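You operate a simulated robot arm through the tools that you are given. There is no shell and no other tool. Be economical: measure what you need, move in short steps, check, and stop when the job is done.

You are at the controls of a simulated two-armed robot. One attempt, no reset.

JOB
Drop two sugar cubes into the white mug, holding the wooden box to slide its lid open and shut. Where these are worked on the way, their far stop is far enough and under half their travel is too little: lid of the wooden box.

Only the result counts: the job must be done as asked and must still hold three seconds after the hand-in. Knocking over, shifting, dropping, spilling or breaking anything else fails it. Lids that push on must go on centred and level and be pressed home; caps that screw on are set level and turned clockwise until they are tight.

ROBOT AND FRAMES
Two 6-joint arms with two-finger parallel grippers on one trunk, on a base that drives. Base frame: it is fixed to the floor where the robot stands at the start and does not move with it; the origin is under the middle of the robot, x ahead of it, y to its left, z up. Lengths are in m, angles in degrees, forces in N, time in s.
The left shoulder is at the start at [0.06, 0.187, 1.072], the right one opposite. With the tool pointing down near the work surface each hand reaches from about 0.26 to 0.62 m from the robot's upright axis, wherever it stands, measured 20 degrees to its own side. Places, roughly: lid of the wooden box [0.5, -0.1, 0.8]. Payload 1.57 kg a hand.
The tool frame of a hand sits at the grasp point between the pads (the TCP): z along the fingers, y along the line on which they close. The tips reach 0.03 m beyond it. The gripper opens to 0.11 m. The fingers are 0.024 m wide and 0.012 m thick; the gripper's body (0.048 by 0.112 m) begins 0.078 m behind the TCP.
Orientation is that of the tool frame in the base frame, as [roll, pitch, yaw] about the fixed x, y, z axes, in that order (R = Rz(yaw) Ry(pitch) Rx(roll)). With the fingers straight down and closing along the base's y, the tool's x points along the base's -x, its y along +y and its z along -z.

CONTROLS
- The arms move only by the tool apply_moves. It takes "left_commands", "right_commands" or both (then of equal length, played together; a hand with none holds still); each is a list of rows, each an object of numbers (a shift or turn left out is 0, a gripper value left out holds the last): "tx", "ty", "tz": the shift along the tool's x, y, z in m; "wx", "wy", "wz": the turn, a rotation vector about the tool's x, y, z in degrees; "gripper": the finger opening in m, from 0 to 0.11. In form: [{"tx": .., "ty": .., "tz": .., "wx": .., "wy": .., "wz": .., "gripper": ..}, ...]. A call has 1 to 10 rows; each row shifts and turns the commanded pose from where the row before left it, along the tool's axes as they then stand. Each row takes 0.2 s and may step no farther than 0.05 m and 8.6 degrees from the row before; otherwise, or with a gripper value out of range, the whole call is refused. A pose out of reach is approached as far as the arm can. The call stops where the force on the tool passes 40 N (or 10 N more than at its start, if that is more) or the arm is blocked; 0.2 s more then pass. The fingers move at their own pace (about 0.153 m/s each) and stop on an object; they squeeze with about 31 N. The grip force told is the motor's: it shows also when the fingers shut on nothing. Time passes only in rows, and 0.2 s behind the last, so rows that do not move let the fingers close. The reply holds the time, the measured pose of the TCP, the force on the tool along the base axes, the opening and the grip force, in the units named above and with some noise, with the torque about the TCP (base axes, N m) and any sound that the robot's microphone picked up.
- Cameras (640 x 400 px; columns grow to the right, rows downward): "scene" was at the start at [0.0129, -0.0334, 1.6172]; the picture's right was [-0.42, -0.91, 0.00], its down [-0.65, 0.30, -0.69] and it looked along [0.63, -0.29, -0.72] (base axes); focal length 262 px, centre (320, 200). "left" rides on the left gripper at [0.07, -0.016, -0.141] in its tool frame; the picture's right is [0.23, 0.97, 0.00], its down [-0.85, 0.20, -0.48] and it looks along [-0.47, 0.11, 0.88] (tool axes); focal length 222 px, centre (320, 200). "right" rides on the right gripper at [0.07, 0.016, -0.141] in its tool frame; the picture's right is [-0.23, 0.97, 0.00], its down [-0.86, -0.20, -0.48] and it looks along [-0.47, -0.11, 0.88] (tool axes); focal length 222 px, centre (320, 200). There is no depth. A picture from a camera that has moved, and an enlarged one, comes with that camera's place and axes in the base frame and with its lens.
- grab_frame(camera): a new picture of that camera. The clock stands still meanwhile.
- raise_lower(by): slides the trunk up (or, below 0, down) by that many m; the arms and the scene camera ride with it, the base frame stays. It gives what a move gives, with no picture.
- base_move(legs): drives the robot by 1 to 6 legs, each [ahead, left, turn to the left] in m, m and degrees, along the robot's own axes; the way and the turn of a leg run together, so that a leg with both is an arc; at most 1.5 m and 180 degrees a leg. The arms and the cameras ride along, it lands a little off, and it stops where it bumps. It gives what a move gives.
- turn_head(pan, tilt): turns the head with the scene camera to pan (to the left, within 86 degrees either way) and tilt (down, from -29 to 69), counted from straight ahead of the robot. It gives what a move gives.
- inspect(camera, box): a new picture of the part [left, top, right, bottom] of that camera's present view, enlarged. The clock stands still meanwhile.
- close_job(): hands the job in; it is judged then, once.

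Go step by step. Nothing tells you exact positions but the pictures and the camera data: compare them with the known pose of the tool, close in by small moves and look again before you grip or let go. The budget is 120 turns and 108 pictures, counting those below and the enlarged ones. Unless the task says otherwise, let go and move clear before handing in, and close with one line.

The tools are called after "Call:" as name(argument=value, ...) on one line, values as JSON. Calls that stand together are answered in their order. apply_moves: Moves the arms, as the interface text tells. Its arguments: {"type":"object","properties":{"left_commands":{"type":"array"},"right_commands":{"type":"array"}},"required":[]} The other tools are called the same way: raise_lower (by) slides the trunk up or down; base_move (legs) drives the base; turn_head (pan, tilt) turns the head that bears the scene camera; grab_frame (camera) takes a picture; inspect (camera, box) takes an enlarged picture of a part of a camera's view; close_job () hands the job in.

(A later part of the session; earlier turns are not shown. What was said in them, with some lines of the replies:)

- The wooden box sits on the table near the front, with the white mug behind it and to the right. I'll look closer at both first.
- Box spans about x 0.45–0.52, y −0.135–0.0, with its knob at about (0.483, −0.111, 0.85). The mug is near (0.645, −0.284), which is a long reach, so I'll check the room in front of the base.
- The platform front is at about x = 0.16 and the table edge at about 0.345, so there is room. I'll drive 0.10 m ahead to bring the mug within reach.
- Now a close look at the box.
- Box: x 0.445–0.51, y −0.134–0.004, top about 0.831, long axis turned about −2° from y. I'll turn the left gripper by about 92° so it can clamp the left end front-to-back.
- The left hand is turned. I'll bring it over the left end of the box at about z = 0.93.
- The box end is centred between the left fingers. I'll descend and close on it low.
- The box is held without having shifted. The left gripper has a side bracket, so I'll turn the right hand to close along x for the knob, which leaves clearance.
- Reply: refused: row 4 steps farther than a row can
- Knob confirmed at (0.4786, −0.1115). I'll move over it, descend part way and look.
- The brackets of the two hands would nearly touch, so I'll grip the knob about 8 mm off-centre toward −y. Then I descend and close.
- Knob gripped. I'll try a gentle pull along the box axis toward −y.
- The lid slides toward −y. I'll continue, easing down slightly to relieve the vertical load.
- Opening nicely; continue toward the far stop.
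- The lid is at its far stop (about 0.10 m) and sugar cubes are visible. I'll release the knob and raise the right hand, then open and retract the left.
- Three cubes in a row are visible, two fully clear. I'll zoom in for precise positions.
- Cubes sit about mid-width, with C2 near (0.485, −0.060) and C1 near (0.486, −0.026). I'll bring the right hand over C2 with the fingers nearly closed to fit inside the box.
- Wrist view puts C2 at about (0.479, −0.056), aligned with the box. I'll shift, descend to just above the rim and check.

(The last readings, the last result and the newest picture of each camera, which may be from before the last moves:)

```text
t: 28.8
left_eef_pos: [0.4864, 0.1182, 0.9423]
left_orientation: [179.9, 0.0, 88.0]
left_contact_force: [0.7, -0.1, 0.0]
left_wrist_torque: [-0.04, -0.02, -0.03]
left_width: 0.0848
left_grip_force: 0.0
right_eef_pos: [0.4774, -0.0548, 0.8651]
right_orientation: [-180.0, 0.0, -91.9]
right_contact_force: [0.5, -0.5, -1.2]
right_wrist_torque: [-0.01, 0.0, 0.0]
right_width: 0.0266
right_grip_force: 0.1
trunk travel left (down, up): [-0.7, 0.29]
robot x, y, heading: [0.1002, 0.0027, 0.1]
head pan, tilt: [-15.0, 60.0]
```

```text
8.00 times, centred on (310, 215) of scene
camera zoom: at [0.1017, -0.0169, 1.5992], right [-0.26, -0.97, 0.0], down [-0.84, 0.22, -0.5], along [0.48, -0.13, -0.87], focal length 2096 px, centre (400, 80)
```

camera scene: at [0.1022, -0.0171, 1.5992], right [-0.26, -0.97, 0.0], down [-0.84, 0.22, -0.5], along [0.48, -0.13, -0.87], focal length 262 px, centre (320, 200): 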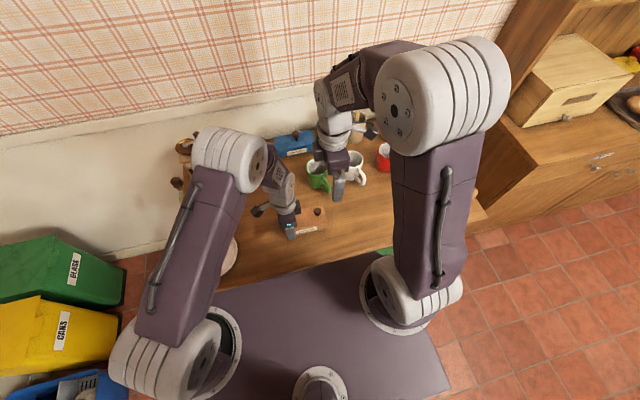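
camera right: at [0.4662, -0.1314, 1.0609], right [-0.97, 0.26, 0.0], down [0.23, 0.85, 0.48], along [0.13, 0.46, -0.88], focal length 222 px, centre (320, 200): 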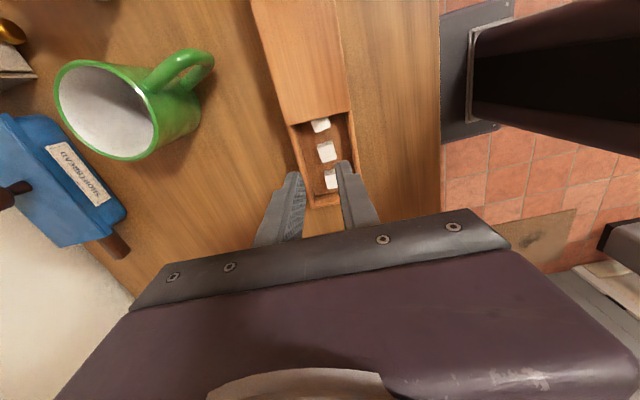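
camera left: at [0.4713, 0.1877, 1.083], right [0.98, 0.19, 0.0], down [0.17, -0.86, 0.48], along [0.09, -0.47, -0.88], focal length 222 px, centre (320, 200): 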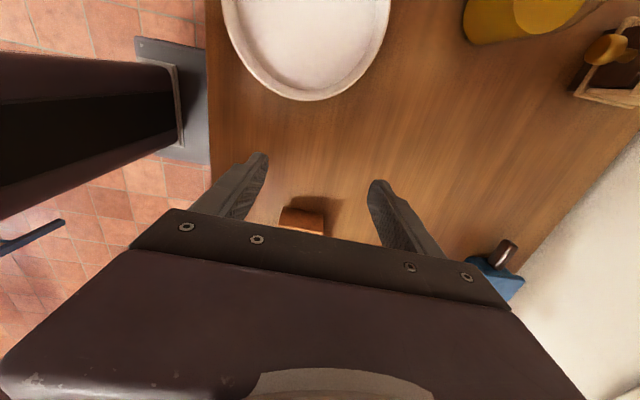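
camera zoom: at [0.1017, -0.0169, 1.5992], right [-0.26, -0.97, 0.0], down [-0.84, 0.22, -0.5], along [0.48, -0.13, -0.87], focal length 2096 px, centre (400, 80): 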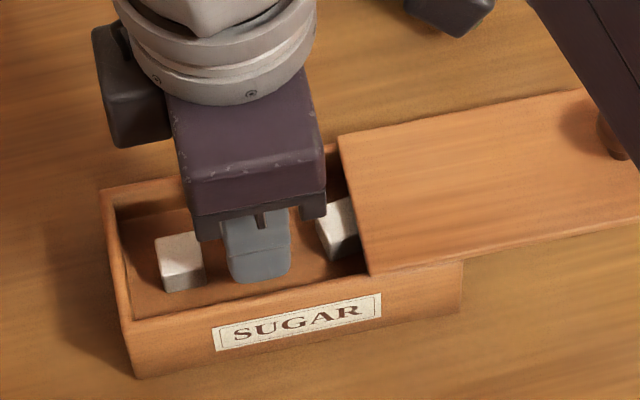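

C2 lies between the fingers. A tiny correction, then I descend so the tips sit around the cube, and look again.

Call:
apply_moves(right_commands=[{"tx": 0.0012, "ty": -0.0015}, {"tz": 0.015}, {"tz": 0.015}, {"tz": 0.011}, {}])

Call:
inspect(camera="right", box=[240, 110, 400, 240])

Call:
inspect(camera="scene", box=[275, 190, 345, 240])

```text
t: 29.7
left_eef_pos: [0.485, 0.117, 0.9416]
left_orientation: [179.9, -0.1, 88.0]
left_contact_force: [-0.2, 0.2, -0.2]
left_wrist_torque: [0.02, -0.02, 0.0]
left_width: 0.0849
left_grip_force: 0.0
right_eef_pos: [0.48, -0.0567, 0.8381]
right_orientation: [180.0, 0.0, -91.9]
right_contact_force: [-2.8, -1.0, 9.0]
right_wrist_torque: [0.03, -0.01, 0.03]
right_width: 0.0272
right_grip_force: 0.2
trunk travel left (down, up): [-0.7, 0.29]
robot x, y, heading: [0.0963, -0.0012, 0.2]
head pan, tilt: [-15.0, 60.0]
stopped in row 4 (right hand): the force on the tool passed its limit (the readings are from after the stop); the commanded pose is now the measured one
```

```text
3.08 times, centred on (320, 175) of right
camera zoom: at [0.4597, -0.1277, 0.9785], right [-0.97, 0.26, 0.0], down [0.23, 0.85, 0.48], along [0.12, 0.46, -0.88], focal length 684 px, centre (320, 277)
```

zoom: 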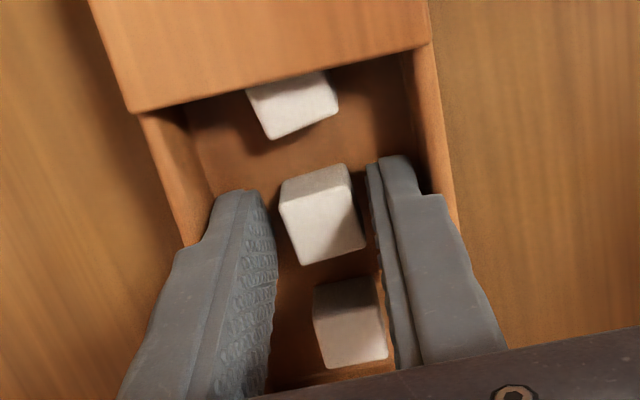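

```text
8.00 times, centred on (310, 215) of scene
camera zoom: at [0.1009, -0.017, 1.5993], right [-0.26, -0.97, 0.0], down [-0.84, 0.22, -0.5], along [0.48, -0.13, -0.87], focal length 2096 px, centre (400, 80)
```

zoom: 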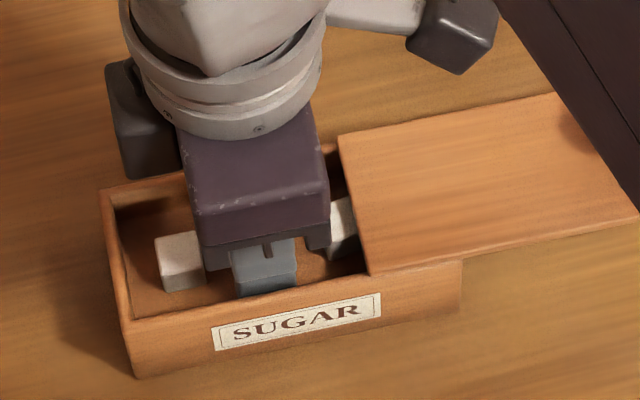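

The tips touched the box floor, so the inner floor is at about 0.806 and the cube stands between the pads. I'll ease up 2 mm and close.

Call:
apply_moves(right_commands=[{"tz": -0.002}, {"gripper": 0.018}, {"gripper": 0.008}, {}, {}])

Call:
inspect(camera="right", box=[240, 110, 400, 240])

```text
t: 30.9
left_eef_pos: [0.4857, 0.1182, 0.9415]
left_orientation: [180.0, 0.0, 88.1]
left_contact_force: [0.5, 0.7, -0.1]
left_wrist_torque: [0.01, -0.03, 0.0]
left_width: 0.085
left_grip_force: 0.1
right_eef_pos: [0.4804, -0.0565, 0.8384]
right_orientation: [180.0, 0.0, -92.0]
right_contact_force: [-0.6, 0.5, -0.5]
right_wrist_torque: [0.0, -0.02, 0.0]
right_width: 0.0156
right_grip_force: 31.4
trunk travel left (down, up): [-0.7, 0.29]
robot x, y, heading: [0.1004, 0.0045, -0.2]
head pan, tilt: [-15.0, 60.0]
```

```text
3.08 times, centred on (320, 175) of right
camera zoom: at [0.4607, -0.128, 0.9799], right [-0.97, 0.26, 0.0], down [0.23, 0.85, 0.48], along [0.12, 0.46, -0.88], focal length 684 px, centre (320, 277)
```

zoom: 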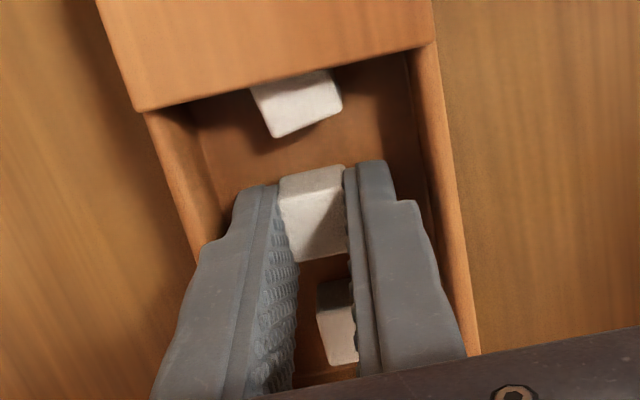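

Cube gripped (15.6 mm). I'll lift it clear and carry it right, stopping short of the mug to look.

Call:
apply_moves(right_commands=[{"tz": -0.02}, {"tz": -0.04}, {"tz": -0.045}, {"tz": -0.045}, {"tx": 0.045}, {"tx": 0.045}, {"tx": 0.045}, {"tx": 0.045}, {"tx": 0.04}, {}])

Call:
apply_moves(right_commands=[{"ty": -0.045}, {"ty": -0.045}, {"ty": -0.03}, {}])

Call:
grab_frame(camera="right")

Call:
inspect(camera="scene", box=[270, 100, 430, 240])

```text
t: 33.1
left_eef_pos: [0.4864, 0.1179, 0.9409]
left_orientation: [-180.0, 0.0, 88.0]
left_contact_force: [0.4, 0.1, -0.9]
left_wrist_torque: [-0.03, 0.0, -0.02]
left_width: 0.085
left_grip_force: 0.2
right_eef_pos: [0.4749, -0.2757, 0.9884]
right_orientation: [179.9, -0.1, -91.9]
right_contact_force: [0.1, 0.2, -0.7]
right_wrist_torque: [-0.02, 0.0, 0.02]
right_width: 0.0159
right_grip_force: 31.5
trunk travel left (down, up): [-0.7, 0.29]
robot x, y, heading: [0.0971, 0.0024, 0.2]
head pan, tilt: [-15.0, 60.0]
```

```text
t: 34.1
left_eef_pos: [0.4863, 0.1171, 0.9409]
left_orientation: [180.0, 0.0, 88.0]
left_contact_force: [-0.5, 0.9, 0.3]
left_wrist_torque: [0.0, 0.0, 0.0]
left_width: 0.0849
left_grip_force: 0.1
right_eef_pos: [0.5929, -0.2809, 0.9878]
right_orientation: [179.8, 0.0, -91.9]
right_contact_force: [0.1, 1.1, -0.1]
right_wrist_torque: [0.01, 0.0, -0.03]
right_width: 0.0158
right_grip_force: 31.3
trunk travel left (down, up): [-0.7, 0.29]
robot x, y, heading: [0.0995, -0.0018, 0.3]
head pan, tilt: [-15.0, 60.0]
```

```text
67 pictures are left
camera right: at [0.5736, -0.352, 1.1287], right [-0.97, 0.26, 0.0], down [0.23, 0.85, 0.48], along [0.12, 0.46, -0.88], focal length 222 px, centre (320, 200)
```

right: 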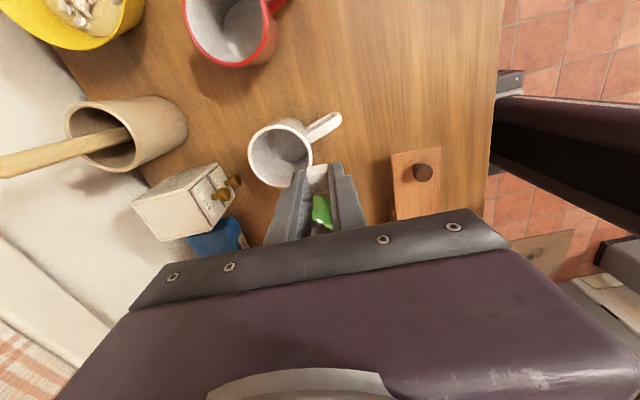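

```text
2.86 times, centred on (350, 170) of scene
camera zoom: at [0.1022, -0.0169, 1.5992], right [-0.26, -0.97, 0.0], down [-0.84, 0.22, -0.5], along [0.48, -0.13, -0.87], focal length 749 px, centre (234, 286)
```

zoom: 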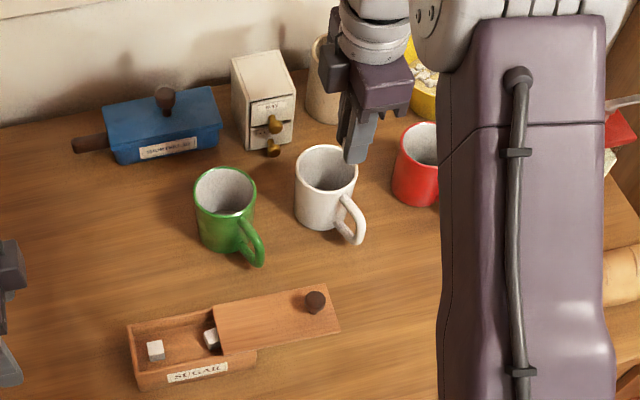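

The mug rim works out at (0.642, −0.288) with height about 0.858. I'll move above it, lower in part way and check.

Call:
apply_moves(right_commands=[{"ty": -0.025, "tx": 0.003}, {"ty": -0.024, "tx": 0.0025}, {"tz": 0.04}, {"tz": 0.03}, {}])

Call:
grab_frame(camera="right")

Call:
inspect(camera="scene", box=[300, 110, 400, 190])

```text
t: 35.3
left_eef_pos: [0.4848, 0.1177, 0.941]
left_orientation: [180.0, 0.0, 88.0]
left_contact_force: [-1.1, 0.4, 0.2]
left_wrist_torque: [-0.01, -0.02, -0.02]
left_width: 0.0852
left_grip_force: 0.1
right_eef_pos: [0.6428, -0.2895, 0.9166]
right_orientation: [-180.0, 0.0, -92.0]
right_contact_force: [-0.3, -0.1, -0.1]
right_wrist_torque: [-0.02, -0.02, -0.02]
right_width: 0.0157
right_grip_force: 30.7
trunk travel left (down, up): [-0.7, 0.29]
robot x, y, heading: [0.0948, 0.0013, 0.1]
head pan, tilt: [-15.0, 60.0]
```

```text
65 pictures are left
camera right: at [0.6223, -0.3604, 1.0588], right [-0.97, 0.26, 0.0], down [0.23, 0.85, 0.48], along [0.13, 0.46, -0.88], focal length 222 px, centre (320, 200)
```

right: 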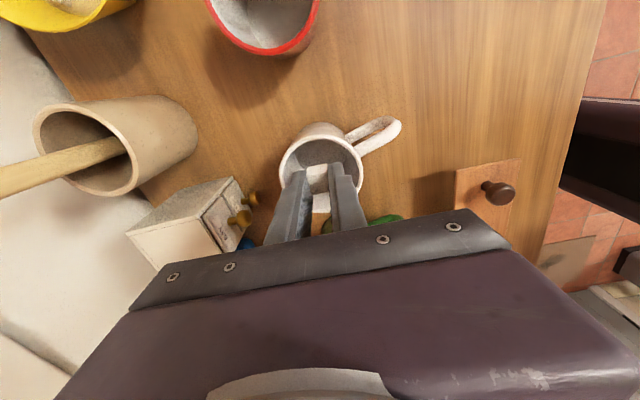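

```text
5.00 times, centred on (350, 150) of scene
camera zoom: at [0.102, -0.0167, 1.5992], right [-0.26, -0.97, 0.0], down [-0.84, 0.22, -0.5], along [0.48, -0.13, -0.87], focal length 1310 px, centre (170, 450)
```

zoom: 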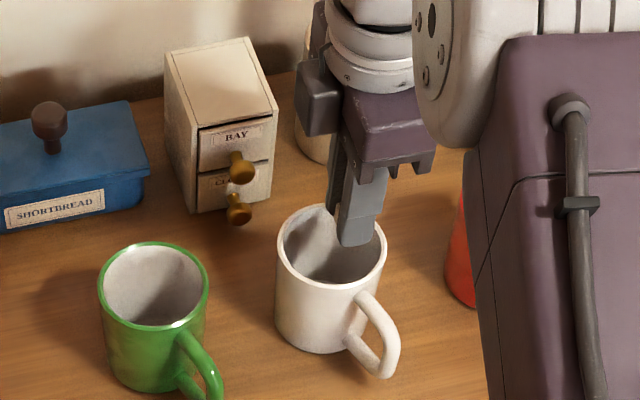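

Nearly centred; I'll nudge 6 mm toward +y, lower into the mug and release.

Call:
apply_moves(right_commands=[{"tx": -0.006}, {"tz": 0.022}, {"tz": 0.022}, {}])

Call:
inspect(camera="right", box=[240, 110, 400, 240])

Call:
inspect(camera="scene", box=[300, 110, 400, 190])

```text
t: 36.3
left_eef_pos: [0.486, 0.1174, 0.9428]
left_orientation: [180.0, 0.0, 88.1]
left_contact_force: [0.5, 0.2, -0.5]
left_wrist_torque: [0.01, 0.0, -0.02]
left_width: 0.0851
left_grip_force: 0.0
right_eef_pos: [0.6407, -0.2828, 0.8737]
right_orientation: [180.0, 0.0, -92.1]
right_contact_force: [-1.0, 0.9, -0.2]
right_wrist_torque: [-0.01, 0.03, -0.03]
right_width: 0.0156
right_grip_force: 30.9
trunk travel left (down, up): [-0.7, 0.29]
robot x, y, heading: [0.0989, -0.0018, -0.1]
head pan, tilt: [-15.0, 60.0]
```

```text
3.08 times, centred on (320, 175) of right
camera zoom: at [0.6216, -0.3533, 1.0154], right [-0.97, 0.26, 0.0], down [0.23, 0.85, 0.48], along [0.12, 0.46, -0.88], focal length 684 px, centre (320, 277)
```

zoom: 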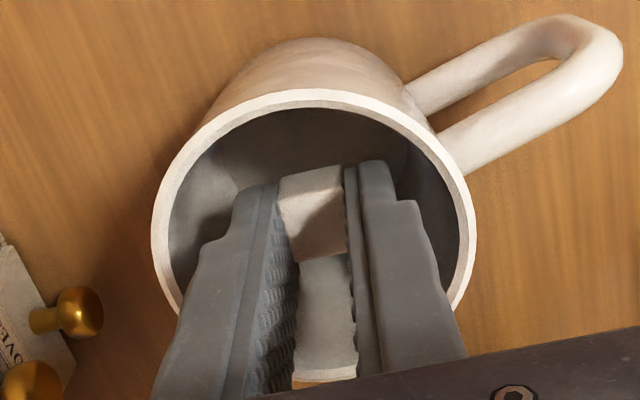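

```text
5.00 times, centred on (350, 150) of scene
camera zoom: at [0.1021, -0.0167, 1.5992], right [-0.26, -0.97, 0.0], down [-0.84, 0.22, -0.5], along [0.48, -0.13, -0.87], focal length 1310 px, centre (170, 450)
```

zoom: 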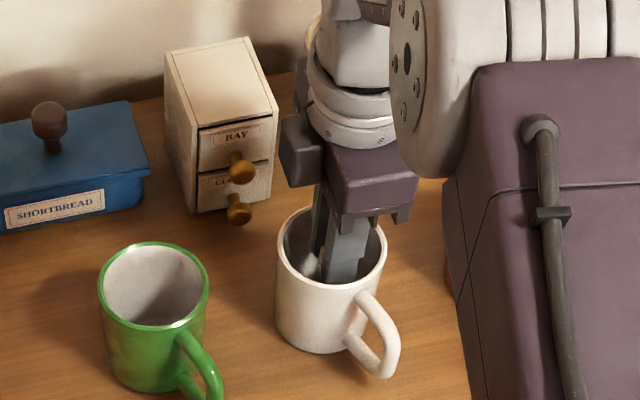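

The cube is well inside the mug. I'll open slightly to drop it, then raise.

Call:
apply_moves(right_commands=[{"gripper": 0.03}, {}, {}, {"tz": -0.04}, {"tz": -0.04}, {"tz": -0.04}, {}])

Call:
inspect(camera="right", box=[240, 110, 400, 240])

```text
t: 37.9
left_eef_pos: [0.4858, 0.1177, 0.9405]
left_orientation: [-180.0, 0.0, 88.0]
left_contact_force: [0.6, 0.3, -0.6]
left_wrist_torque: [-0.01, 0.0, 0.01]
left_width: 0.0852
left_grip_force: 0.1
right_eef_pos: [0.6439, -0.2859, 0.9956]
right_orientation: [179.9, 0.0, -92.0]
right_contact_force: [0.4, 0.3, 0.2]
right_wrist_torque: [-0.02, 0.01, -0.03]
right_width: 0.0301
right_grip_force: 0.1
trunk travel left (down, up): [-0.7, 0.29]
robot x, y, heading: [0.0974, 0.0015, 0.1]
head pan, tilt: [-15.0, 60.0]
```

```text
3.08 times, centred on (320, 175) of right
camera zoom: at [0.6225, -0.3559, 1.1362], right [-0.97, 0.26, 0.0], down [0.23, 0.85, 0.48], along [0.12, 0.46, -0.88], focal length 684 px, centre (320, 277)
```

zoom: 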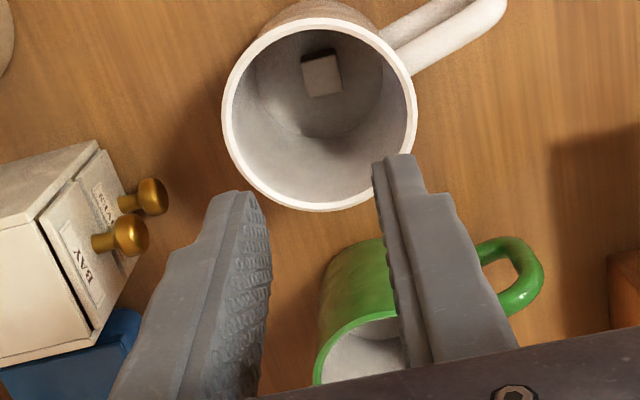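

First cube is in the mug. Now I go back for C1, estimated at (0.479, −0.0255).

Call:
apply_moves(right_commands=[{"ty": 0.0435}, {"ty": 0.0435}, {"ty": 0.0435}, {"ty": 0.043, "gripper": 0.027}, {"tx": -0.045}, {"tx": -0.045}, {"tx": -0.045}, {"tx": -0.045}, {"tx": -0.045}, {"tx": -0.029}])

Call:
apply_moves(right_commands=[{"tz": 0.04}, {"tz": 0.04}, {"tz": 0.04}, {}])

Call:
inspect(camera="right", box=[240, 110, 400, 240])

```text
t: 40.1
left_eef_pos: [0.485, 0.1191, 0.9415]
left_orientation: [-180.0, 0.0, 88.0]
left_contact_force: [0.7, 1.6, -1.0]
left_wrist_torque: [0.0, -0.03, 0.02]
left_width: 0.0848
left_grip_force: 0.0
right_eef_pos: [0.478, -0.0214, 0.9948]
right_orientation: [180.0, -0.2, -92.1]
right_contact_force: [0.8, 0.2, -0.5]
right_wrist_torque: [0.01, 0.03, -0.01]
right_width: 0.0269
right_grip_force: 0.1
trunk travel left (down, up): [-0.7, 0.29]
robot x, y, heading: [0.0996, -0.0003, -0.1]
head pan, tilt: [-15.0, 60.0]
```

```text
t: 41.1
left_eef_pos: [0.4864, 0.1182, 0.9417]
left_orientation: [-179.9, 0.0, 87.9]
left_contact_force: [-1.1, -0.3, -0.8]
left_wrist_torque: [0.02, 0.02, 0.0]
left_width: 0.0852
left_grip_force: 0.0
right_eef_pos: [0.4782, -0.0244, 0.8743]
right_orientation: [-180.0, -0.1, -92.1]
right_contact_force: [0.2, 0.2, 0.1]
right_wrist_torque: [-0.01, -0.02, -0.01]
right_width: 0.0269
right_grip_force: 0.0
trunk travel left (down, up): [-0.7, 0.29]
robot x, y, heading: [0.098, -0.0005, 0.0]
head pan, tilt: [-15.0, 60.0]
```

```text
3.08 times, centred on (320, 175) of right
camera zoom: at [0.4574, -0.0938, 1.0152], right [-0.97, 0.26, 0.0], down [0.23, 0.85, 0.48], along [0.13, 0.46, -0.88], focal length 684 px, centre (320, 277)
```

zoom: 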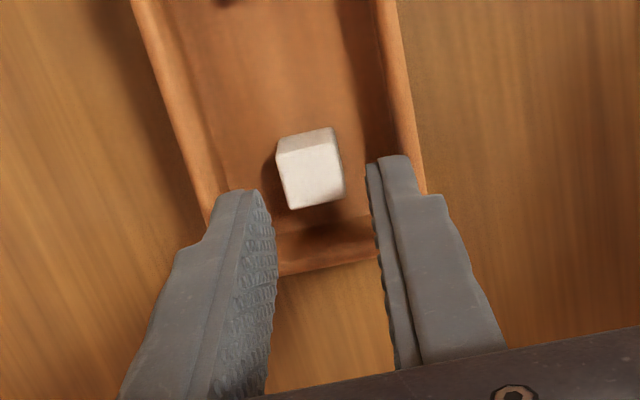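

C1 is directly under the tips. Descend gently to just above the floor.

Call:
apply_moves(right_commands=[{"tz": 0.014}, {"tz": 0.012}, {"tz": 0.008}, {}])

Call:
inspect(camera="right", box=[240, 110, 400, 240])

```text
t: 42.1
left_eef_pos: [0.4859, 0.1183, 0.9412]
left_orientation: [-179.9, -0.1, 87.9]
left_contact_force: [-0.3, -1.4, 0.1]
left_wrist_torque: [-0.01, -0.03, 0.01]
left_width: 0.0852
left_grip_force: 0.1
right_eef_pos: [0.4774, -0.0232, 0.8406]
right_orientation: [-180.0, 0.0, -91.9]
right_contact_force: [0.0, -0.8, 0.8]
right_wrist_torque: [0.02, -0.01, 0.02]
right_width: 0.027
right_grip_force: 0.1
trunk travel left (down, up): [-0.7, 0.29]
robot x, y, heading: [0.0954, 0.0009, 0.1]
head pan, tilt: [-15.0, 60.0]
```

```text
3.08 times, centred on (320, 175) of right
camera zoom: at [0.4576, -0.0931, 0.9814], right [-0.97, 0.26, 0.0], down [0.23, 0.85, 0.48], along [0.12, 0.46, -0.88], focal length 684 px, centre (320, 277)
```

zoom: 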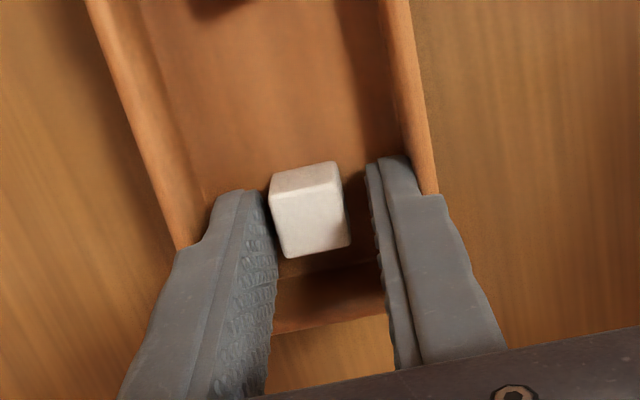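

Call:
apply_moves(right_commands=[{"tz": 0.001, "gripper": 0.018}, {"gripper": 0.008}, {}, {}, {"tz": -0.02}, {"tz": -0.03}, {}])

Call:
inspect(camera="right", box=[240, 110, 400, 240])

```text
t: 43.7
left_eef_pos: [0.4875, 0.1178, 0.9414]
left_orientation: [-180.0, 0.0, 88.1]
left_contact_force: [-0.5, 0.2, 0.4]
left_wrist_torque: [0.03, 0.0, -0.02]
left_width: 0.0851
left_grip_force: 0.1
right_eef_pos: [0.4779, -0.0231, 0.8886]
right_orientation: [179.9, -0.1, -92.1]
right_contact_force: [-0.3, -0.4, 0.1]
right_wrist_torque: [0.02, 0.02, 0.0]
right_width: 0.0159
right_grip_force: 30.5
trunk travel left (down, up): [-0.7, 0.29]
robot x, y, heading: [0.0981, 0.0042, 0.1]
head pan, tilt: [-15.0, 60.0]
```

```text
3.08 times, centred on (320, 175) of right
camera zoom: at [0.4575, -0.093, 1.0307], right [-0.97, 0.26, 0.0], down [0.23, 0.85, 0.48], along [0.12, 0.46, -0.88], focal length 684 px, centre (320, 277)
```

zoom: 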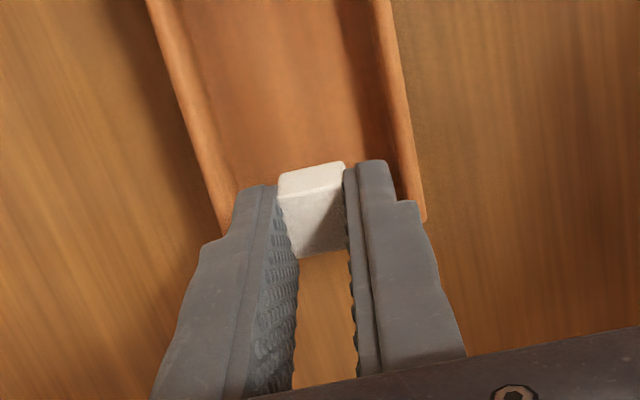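

Second cube gripped. Carrying it to the mug by the same path.

Call:
apply_moves(right_commands=[{"tz": -0.05}, {"tz": -0.05}, {"tx": 0.045}, {"tx": 0.045}, {"tx": 0.045}, {"tx": 0.045}, {"tx": 0.045}, {"tx": 0.0285}, {}])

Call:
apply_moves(right_commands=[{"ty": -0.043}, {"ty": -0.043}, {"ty": -0.043}, {"ty": -0.043}, {"tz": 0.035}, {"tz": 0.035}, {}])

Call:
grab_frame(camera="right")

```text
t: 45.7
left_eef_pos: [0.4864, 0.118, 0.9428]
left_orientation: [-180.0, 0.0, 88.0]
left_contact_force: [0.2, -0.2, -0.6]
left_wrist_torque: [0.05, 0.02, 0.01]
left_width: 0.085
left_grip_force: 0.1
right_eef_pos: [0.4687, -0.2754, 0.9901]
right_orientation: [-179.9, -0.1, -92.0]
right_contact_force: [-0.1, -0.9, -0.4]
right_wrist_torque: [0.0, 0.01, 0.01]
right_width: 0.0157
right_grip_force: 31.0
trunk travel left (down, up): [-0.7, 0.29]
robot x, y, heading: [0.0977, 0.0053, -0.1]
head pan, tilt: [-15.0, 60.0]
```

```text
t: 47.3
left_eef_pos: [0.4861, 0.1165, 0.9417]
left_orientation: [180.0, 0.0, 88.1]
left_contact_force: [0.2, 1.1, 0.0]
left_wrist_torque: [0.0, 0.02, 0.02]
left_width: 0.085
left_grip_force: 0.0
right_eef_pos: [0.6405, -0.2849, 0.9192]
right_orientation: [179.8, 0.1, -92.0]
right_contact_force: [0.8, -1.0, -0.2]
right_wrist_torque: [0.02, -0.02, -0.01]
right_width: 0.0158
right_grip_force: 30.8
trunk travel left (down, up): [-0.7, 0.29]
robot x, y, heading: [0.0995, 0.0007, 0.2]
head pan, tilt: [-15.0, 60.0]
```

```text
57 pictures are left
camera right: at [0.621, -0.355, 1.0616], right [-0.97, 0.26, 0.0], down [0.23, 0.85, 0.48], along [0.12, 0.46, -0.88], focal length 222 px, centre (320, 200)
```

right: 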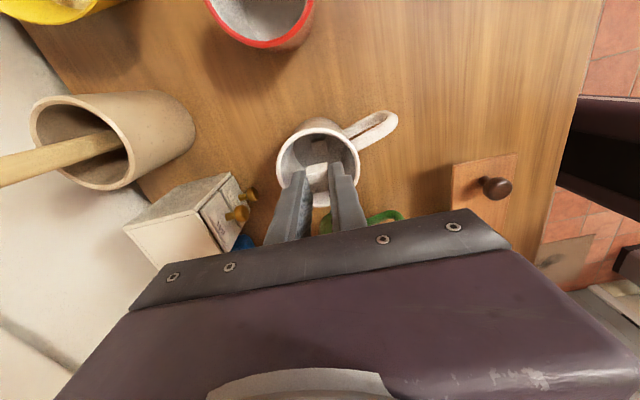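

Aligned like before. I'll lower in, release and raise.

Call:
apply_moves(right_commands=[{"tx": -0.002}, {"tz": 0.022}, {"tz": 0.021}, {}, {"gripper": 0.03}, {}, {}, {"tz": -0.04}, {"tz": -0.04}, {"tz": -0.04}])

Call:
inspect(camera="right", box=[240, 110, 400, 240])

Call:
inspect(camera="scene", box=[260, 180, 360, 250])

```text
t: 49.5
left_eef_pos: [0.4851, 0.1192, 0.9424]
left_orientation: [-180.0, 0.0, 88.0]
left_contact_force: [0.5, 0.2, -1.1]
left_wrist_torque: [0.0, -0.02, 0.0]
left_width: 0.0849
left_grip_force: 0.1
right_eef_pos: [0.6379, -0.2797, 0.9986]
right_orientation: [179.9, -0.1, -92.1]
right_contact_force: [-0.5, -0.2, 0.0]
right_wrist_torque: [-0.01, -0.02, -0.01]
right_width: 0.0303
right_grip_force: 0.0
trunk travel left (down, up): [-0.7, 0.29]
robot x, y, heading: [0.0992, 0.0027, 0.2]
head pan, tilt: [-15.0, 60.0]
```

```text
3.08 times, centred on (320, 175) of right
camera zoom: at [0.6182, -0.35, 1.1394], right [-0.97, 0.26, 0.0], down [0.23, 0.85, 0.48], along [0.12, 0.46, -0.88], focal length 684 px, centre (320, 277)
```

zoom: 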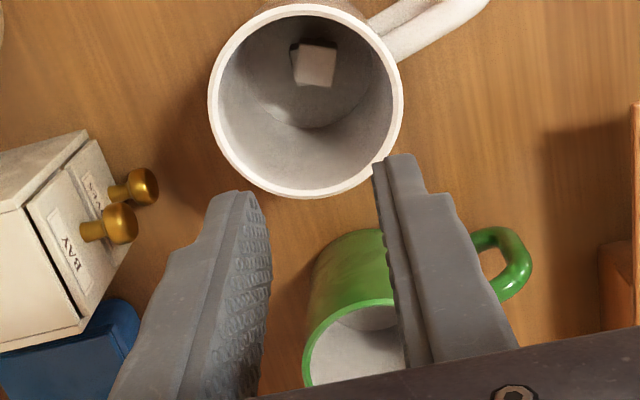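

```text
5.71 times, centred on (310, 215) of scene
camera zoom: at [0.1017, -0.0167, 1.5992], right [-0.26, -0.97, 0.0], down [-0.84, 0.22, -0.5], along [0.48, -0.13, -0.87], focal length 1497 px, centre (377, 114)
```

zoom: 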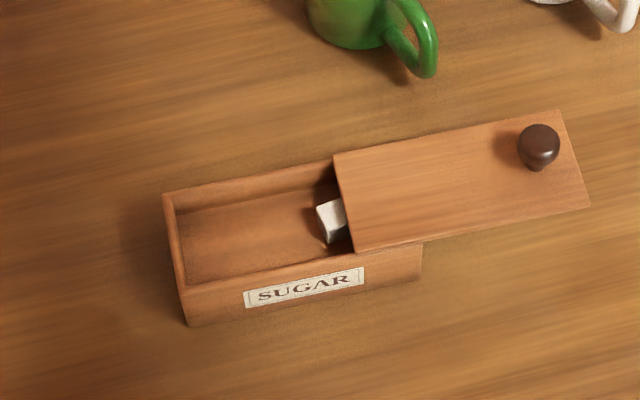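

I see only one cube outline in the mug, so the second may be stacked on the first or hidden. I'll zoom in and take a better viewpoint.

Call:
inspect(camera="right", box=[285, 105, 350, 150])

Call:
apply_moves(right_commands=[{"ty": 0.045}, {"ty": 0.045}, {"tx": -0.04}, {"tz": -0.045}, {"tz": -0.03}, {}])

Call:
grab_frame(camera="right")

Call:
inspect(camera="scene", box=[325, 135, 385, 195])

```text
8.89 times, centred on (318, 128) of right
camera zoom: at [0.6182, -0.35, 1.1394], right [-0.97, 0.26, 0.0], down [0.23, 0.85, 0.48], along [0.12, 0.46, -0.88], focal length 1974 px, centre (342, 844)
```

zoom: 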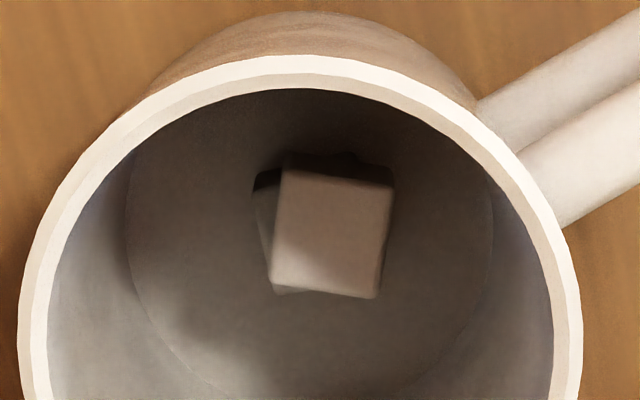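

```text
t: 50.9
left_eef_pos: [0.4862, 0.1175, 0.9411]
left_orientation: [180.0, 0.0, 88.0]
left_contact_force: [0.6, -0.5, 0.4]
left_wrist_torque: [-0.01, 0.04, 0.02]
left_width: 0.0848
left_grip_force: 0.1
right_eef_pos: [0.552, -0.2348, 1.0706]
right_orientation: [179.9, -0.1, -92.0]
right_contact_force: [0.8, 0.6, 0.8]
right_wrist_torque: [0.02, 0.03, -0.01]
right_width: 0.0301
right_grip_force: 0.0
trunk travel left (down, up): [-0.7, 0.29]
robot x, y, heading: [0.0966, 0.0006, 0.0]
head pan, tilt: [-15.0, 60.0]
```

```text
53 pictures are left
camera right: at [0.5322, -0.3058, 1.2123], right [-0.97, 0.26, 0.0], down [0.23, 0.85, 0.48], along [0.12, 0.46, -0.88], focal length 222 px, centre (320, 200)
```

right: 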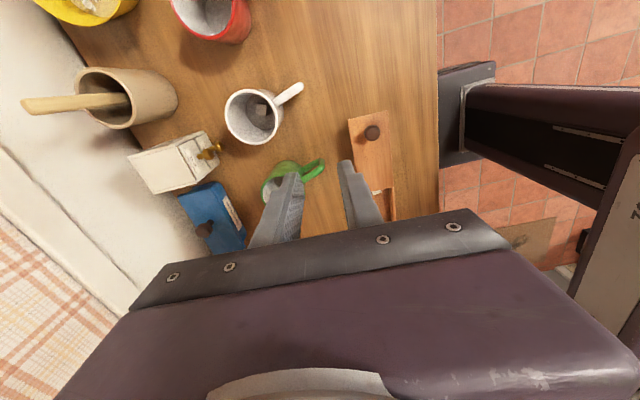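

```text
6.67 times, centred on (355, 165) of scene
camera zoom: at [0.1037, -0.0166, 1.5992], right [-0.26, -0.97, 0.0], down [-0.84, 0.22, -0.5], along [0.48, -0.13, -0.87], focal length 1747 px, centre (87, 433)
```

zoom: 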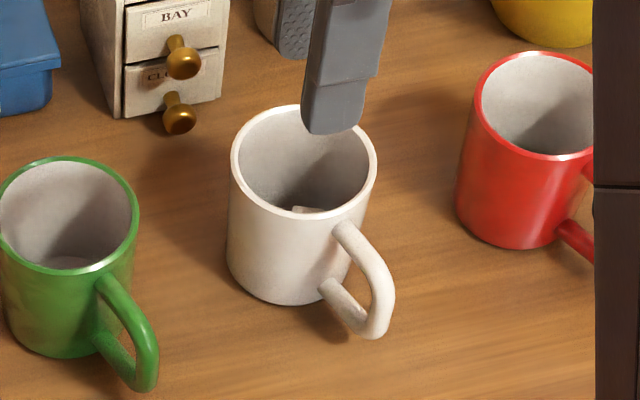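

Both cubes are in the mug, one stacked on the other. Next I re-clamp the box with the left hand and close the lid.

Call:
apply_moves(left_commands=[{"tx": -0.045}, {"tx": -0.045}, {"tx": -0.041}, {"tz": 0.045}, {"tz": 0.045}, {"tz": 0.038}, {}], right_commands=[{"ty": 0.04, "gripper": 0.06}, {"ty": 0.04}, {}, {}, {}, {}, {}])

Call:
inspect(camera="scene", box=[260, 180, 360, 250])

Call:
grab_frame(camera="right")

Call:
grab_frame(camera="left")

```text
t: 52.5
left_eef_pos: [0.4794, -0.0109, 0.8122]
left_orientation: [-180.0, 0.0, 88.1]
left_contact_force: [0.5, 0.3, 0.2]
left_wrist_torque: [0.02, -0.01, 0.01]
left_width: 0.085
left_grip_force: 0.0
right_eef_pos: [0.4714, -0.2332, 1.0711]
right_orientation: [179.9, 0.0, -92.1]
right_contact_force: [-0.5, -0.3, 0.7]
right_wrist_torque: [-0.02, -0.01, 0.01]
right_width: 0.06
right_grip_force: 0.1
trunk travel left (down, up): [-0.7, 0.29]
robot x, y, heading: [0.0963, 0.0019, 0.2]
head pan, tilt: [-15.0, 60.0]
```

```text
5.71 times, centred on (310, 215) of scene
camera zoom: at [0.1019, -0.0167, 1.5992], right [-0.26, -0.97, 0.0], down [-0.84, 0.22, -0.5], along [0.48, -0.13, -0.87], focal length 1497 px, centre (377, 114)
```

zoom: 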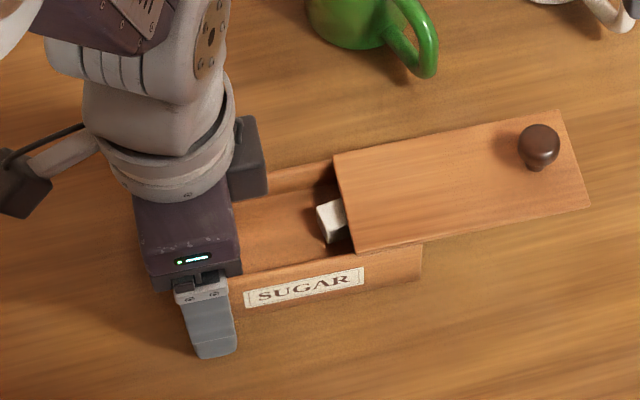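

```text
50 pictures are left
camera right: at [0.4517, -0.3039, 1.2123], right [-0.97, 0.26, 0.0], down [0.23, 0.85, 0.48], along [0.12, 0.46, -0.88], focal length 222 px, centre (320, 200)
```

right: 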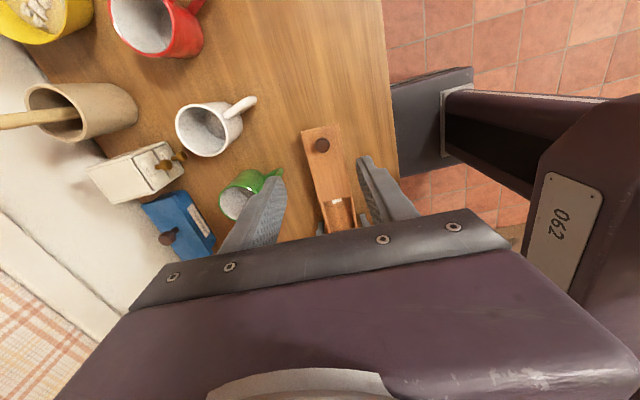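

```text
49 pictures are left
camera left: at [0.4653, 0.059, 0.9533], right [0.98, 0.19, 0.0], down [0.17, -0.86, 0.48], along [0.09, -0.47, -0.88], focal length 222 px, centre (320, 200)
```

left: 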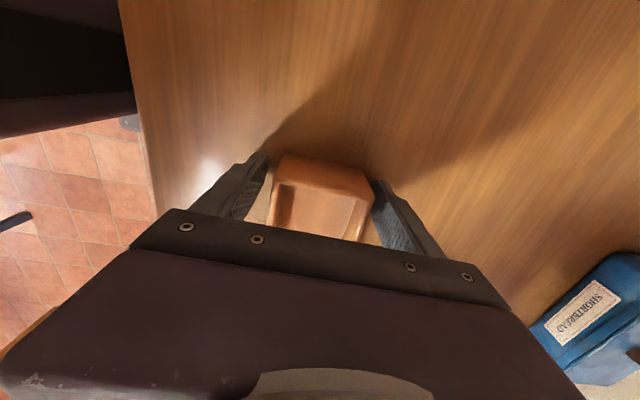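

Closing the left clamp while the right hand comes down on the knob.

Call:
apply_moves(left_commands=[{"gripper": 0.07}, {"gripper": 0.05}, {}, {}, {}, {}, {}], right_commands=[{}, {}, {"tx": -0.014, "ty": -0.002}, {"tz": 0.045}, {"tz": 0.045}, {"tz": 0.04}, {"tz": 0.03}])

Call:
grab_frame(camera="right")

```text
t: 54.1
left_eef_pos: [0.4818, -0.0114, 0.8122]
left_orientation: [-180.0, 0.0, 88.0]
left_contact_force: [-0.1, 0.4, -1.4]
left_wrist_torque: [0.19, 0.0, -0.04]
left_width: 0.0657
left_grip_force: 30.7
right_eef_pos: [0.4741, -0.2204, 0.9121]
right_orientation: [179.9, 0.0, -92.1]
right_contact_force: [-0.3, -0.3, -0.2]
right_wrist_torque: [-0.01, -0.01, 0.01]
right_width: 0.0598
right_grip_force: 0.0
trunk travel left (down, up): [-0.7, 0.29]
robot x, y, heading: [0.1013, -0.002, -0.0]
head pan, tilt: [-15.0, 60.0]
```

```text
48 pictures are left
camera right: at [0.4543, -0.291, 1.0537], right [-0.97, 0.26, 0.0], down [0.23, 0.85, 0.48], along [0.12, 0.46, -0.88], focal length 222 px, centre (320, 200)
```

right: 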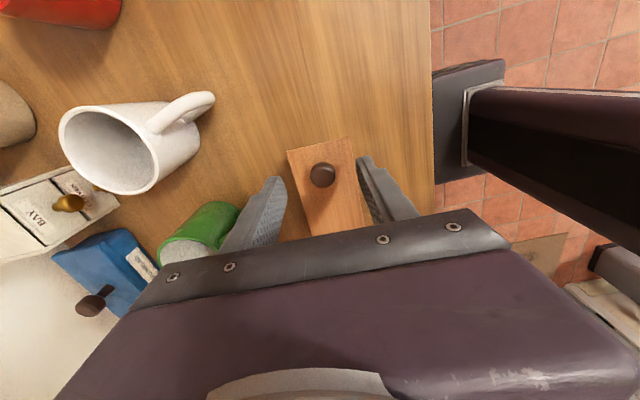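

Call:
apply_moves(right_commands=[{"tx": -0.002}, {"tz": 0.025}, {"tz": 0.0195}, {"gripper": 0.03}, {"gripper": 0.01}, {}, {}])

Call:
inspect(camera="scene", box=[240, 150, 380, 248])

```text
t: 55.7
left_eef_pos: [0.4808, -0.0115, 0.8118]
left_orientation: [179.9, 0.0, 88.0]
left_contact_force: [4.9, -0.1, 0.2]
left_wrist_torque: [0.21, 0.2, 0.88]
left_width: 0.0657
left_grip_force: 30.8
right_eef_pos: [0.4727, -0.2175, 0.8676]
right_orientation: [179.9, 0.0, -92.0]
right_contact_force: [-3.5, -0.5, 0.9]
right_wrist_torque: [0.01, 0.07, 0.05]
right_width: 0.0227
right_grip_force: 31.1
trunk travel left (down, up): [-0.7, 0.29]
robot x, y, heading: [0.0999, 0.0028, -0.0]
head pan, tilt: [-15.0, 60.0]
```

```text
4.08 times, centred on (310, 199) of scene
camera zoom: at [0.1027, -0.0171, 1.5992], right [-0.26, -0.97, 0.0], down [-0.84, 0.22, -0.5], along [0.48, -0.13, -0.87], focal length 1069 px, centre (361, 204)
```

zoom: 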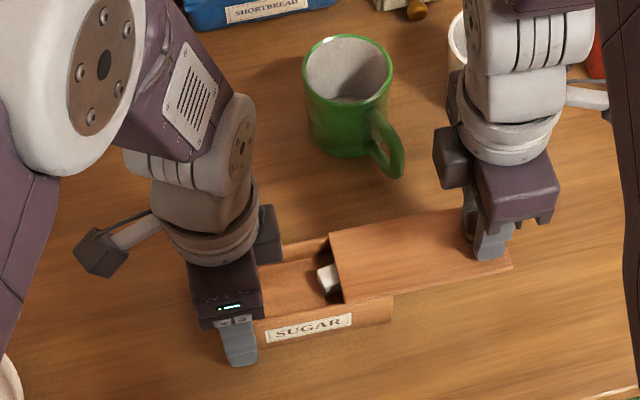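

Knob gripped. I'll slide the lid back, first about 45 mm.

Call:
apply_moves(right_commands=[{"tx": -0.005, "ty": 0.0008}, {"tx": -0.008}, {"tx": -0.008}, {"tx": -0.008}, {"tx": -0.008}, {"tx": -0.008}, {}])

Call:
inspect(camera="scene", box=[240, 150, 380, 248])

```text
t: 57.3
left_eef_pos: [0.4807, -0.0111, 0.8126]
left_orientation: [179.9, 0.0, 87.9]
left_contact_force: [4.7, -0.5, -1.7]
left_wrist_torque: [0.63, 0.22, 0.56]
left_width: 0.0659
left_grip_force: 30.8
right_eef_pos: [0.4755, -0.1739, 0.8685]
right_orientation: [-179.9, 0.0, -92.0]
right_contact_force: [-1.1, 0.2, 15.0]
right_wrist_torque: [0.19, 0.01, 0.02]
right_width: 0.0222
right_grip_force: 31.0
trunk travel left (down, up): [-0.7, 0.29]
robot x, y, heading: [0.1003, 0.0024, -0.1]
head pan, tilt: [-15.0, 60.0]
```

```text
4.08 times, centred on (310, 199) of scene
camera zoom: at [0.1017, -0.0165, 1.5993], right [-0.26, -0.97, 0.0], down [-0.84, 0.22, -0.5], along [0.48, -0.13, -0.87], focal length 1069 px, centre (361, 204)
```

zoom: 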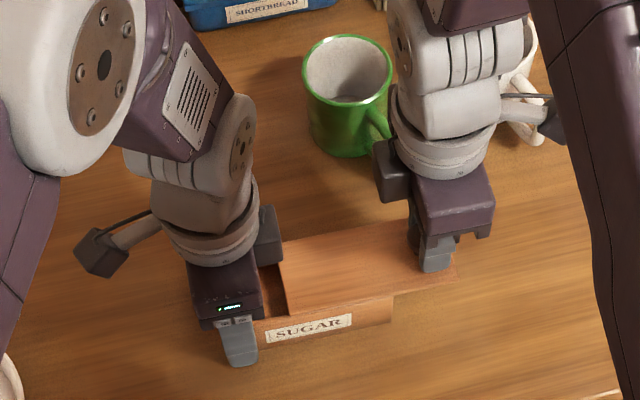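

Call:
apply_moves(right_commands=[{"tx": -0.005, "tz": -0.0015}, {"tx": -0.008}, {"tx": -0.008}, {"tx": -0.008}, {"tx": -0.008}, {"tx": -0.008}, {}])

Call:
inspect(camera="scene", box=[240, 150, 380, 248])

```text
t: 58.9
left_eef_pos: [0.4799, -0.0102, 0.8123]
left_orientation: [-179.9, 0.1, 88.0]
left_contact_force: [0.8, -0.4, -0.5]
left_wrist_torque: [0.14, 0.06, 0.25]
left_width: 0.0656
left_grip_force: 30.9
right_eef_pos: [0.4768, -0.1283, 0.8677]
right_orientation: [179.9, -0.1, -92.1]
right_contact_force: [-1.4, 0.0, 0.0]
right_wrist_torque: [-0.05, 0.05, -0.05]
right_width: 0.0224
right_grip_force: 31.1
trunk travel left (down, up): [-0.7, 0.29]
robot x, y, heading: [0.097, -0.0022, -0.3]
head pan, tilt: [-15.0, 60.0]
```

```text
4.08 times, centred on (310, 199) of scene
camera zoom: at [0.1027, -0.0172, 1.5992], right [-0.26, -0.97, 0.0], down [-0.84, 0.22, -0.5], along [0.48, -0.13, -0.87], focal length 1069 px, centre (361, 204)
```

zoom: 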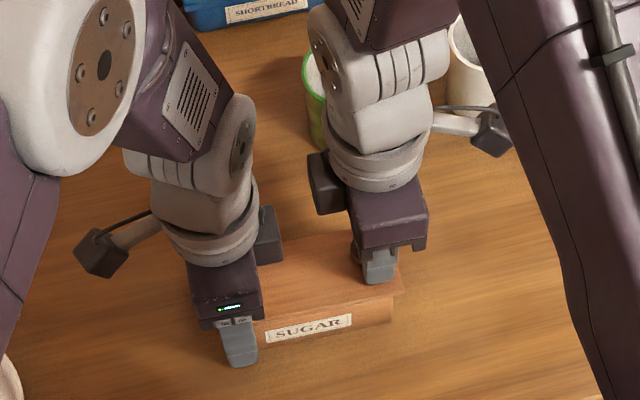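

About 10 mm remain; push in small steps to the closed stop.

Call:
apply_moves(right_commands=[{"tx": -0.004}, {"tx": -0.003}, {"tx": -0.003}, {"tx": -0.002}, {}])

Call:
inspect(camera="scene", box=[260, 180, 360, 250])

Call:
inspect(camera="left", box=[240, 130, 400, 250])

```text
t: 60.1
left_eef_pos: [0.4796, -0.0103, 0.8122]
left_orientation: [179.9, -0.1, 88.0]
left_contact_force: [6.6, 11.0, -4.1]
left_wrist_torque: [0.19, 0.23, 0.58]
left_width: 0.0656
left_grip_force: 31.0
right_eef_pos: [0.4763, -0.1173, 0.8684]
right_orientation: [179.9, -0.1, -92.1]
right_contact_force: [-7.1, -10.9, 3.5]
right_wrist_torque: [-0.22, 0.11, 0.06]
right_width: 0.0224
right_grip_force: 30.9
trunk travel left (down, up): [-0.7, 0.29]
robot x, y, heading: [0.0961, -0.0003, -0.2]
head pan, tilt: [-15.0, 60.0]
```

```text
5.71 times, centred on (310, 215) of scene
camera zoom: at [0.1027, -0.017, 1.5992], right [-0.26, -0.97, 0.0], down [-0.84, 0.22, -0.5], along [0.48, -0.13, -0.87], focal length 1497 px, centre (377, 114)
```

zoom: 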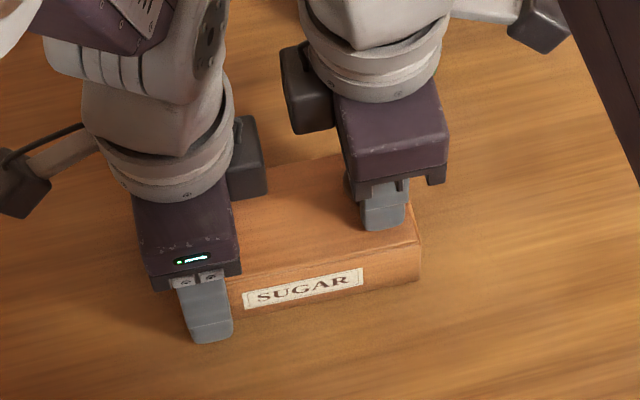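

```text
3.33 times, centred on (320, 190) of left
camera zoom: at [0.4657, 0.0592, 0.9534], right [0.98, 0.19, 0.0], down [0.17, -0.86, 0.48], along [0.09, -0.47, -0.88], focal length 740 px, centre (320, 233)
```

zoom: 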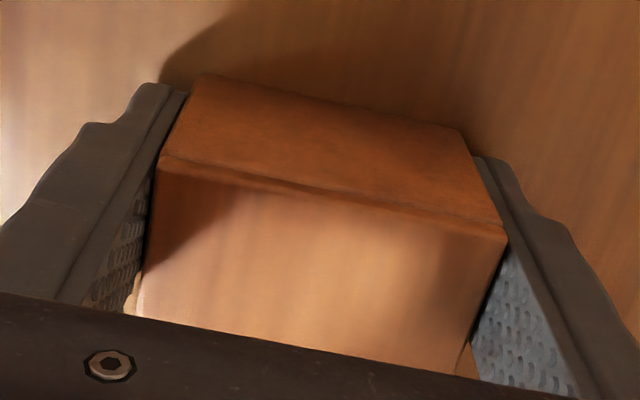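

The lid is against its closed stop and flush at the left end. I'll release the knob and then the box, and move clear.

Call:
apply_moves(right_commands=[{"gripper": 0.05}, {}, {}, {"tz": -0.04}, {"tz": -0.045}, {"tz": -0.045}, {"tx": 0.045}, {"tx": 0.045}, {"tx": 0.045}, {}])

Call:
apply_moves(left_commands=[{"gripper": 0.075}, {"gripper": 0.085}, {}, {"tz": -0.04}, {"tz": -0.045}, {"tz": -0.045}, {"tx": 0.04}, {"tx": 0.045}, {"tx": 0.045}, {}])

Call:
inspect(camera="scene", box=[260, 180, 360, 250])

Call:
grab_frame(camera="scene")

Call:
grab_frame(camera="right")

```text
t: 62.3
left_eef_pos: [0.4805, -0.0121, 0.8132]
left_orientation: [-180.0, 0.1, 88.0]
left_contact_force: [-0.4, 0.0, 0.4]
left_wrist_torque: [0.07, 0.0, 0.02]
left_width: 0.0657
left_grip_force: 31.1
right_eef_pos: [0.4742, -0.2508, 0.9987]
right_orientation: [-180.0, -0.1, -92.0]
right_contact_force: [-1.0, -0.4, -1.1]
right_wrist_torque: [0.0, 0.04, -0.03]
right_width: 0.0499
right_grip_force: 0.1
trunk travel left (down, up): [-0.7, 0.29]
robot x, y, heading: [0.096, 0.0001, -0.0]
head pan, tilt: [-15.0, 60.0]
```

```text
t: 64.5
left_eef_pos: [0.4841, 0.1177, 0.9451]
left_orientation: [180.0, 0.0, 88.0]
left_contact_force: [0.1, -0.8, -0.1]
left_wrist_torque: [0.01, 0.01, 0.01]
left_width: 0.0849
left_grip_force: 0.0
right_eef_pos: [0.4736, -0.251, 1.0003]
right_orientation: [179.8, 0.0, -92.0]
right_contact_force: [-0.1, -0.1, 1.1]
right_wrist_torque: [-0.01, -0.02, 0.0]
right_width: 0.0502
right_grip_force: 0.0
trunk travel left (down, up): [-0.7, 0.29]
robot x, y, heading: [0.1007, -0.0029, -0.2]
head pan, tilt: [-15.0, 60.0]
```

```text
5.71 times, centred on (310, 215) of scene
camera zoom: at [0.1026, -0.0178, 1.5992], right [-0.26, -0.97, 0.0], down [-0.84, 0.23, -0.5], along [0.48, -0.13, -0.87], focal length 1497 px, centre (377, 114)
```

zoom: 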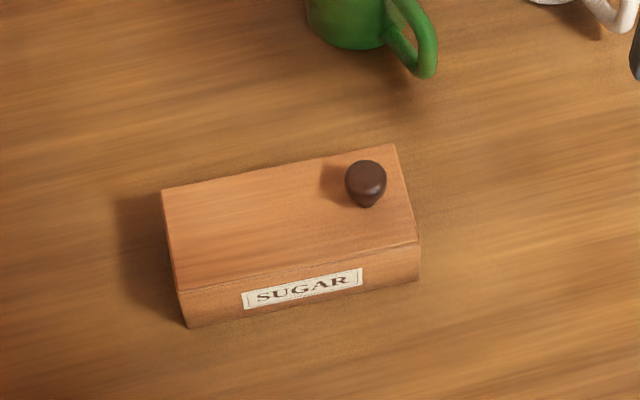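

```text
41 pictures are left
camera scene: at [0.1026, -0.0178, 1.5992], right [-0.26, -0.97, 0.0], down [-0.84, 0.23, -0.5], along [0.48, -0.13, -0.87], focal length 262 px, centre (320, 200)
```

scene: 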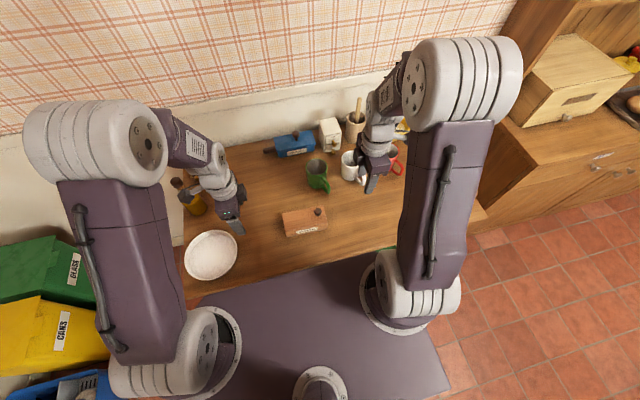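

```text
40 pictures are left
camera right: at [0.4542, -0.3211, 1.1406], right [-0.97, 0.26, 0.0], down [0.23, 0.85, 0.48], along [0.12, 0.46, -0.88], focal length 222 px, centre (320, 200)
```

right: 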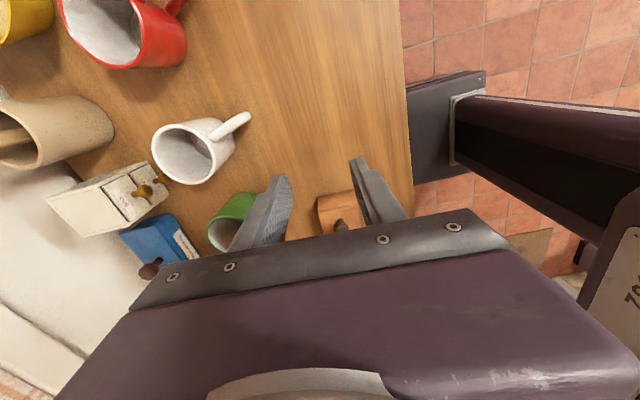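

The lid is fully shut, the box is in place, both cubes are in the white mug, and both hands are clear. I'm handing in now.

Call:
close_job()

```text
The job is handed in.
```

I dropped two sugar cubes into the white mug and slid the box lid fully open and back shut, with the left hand holding the box for both slides; the job is handed in.
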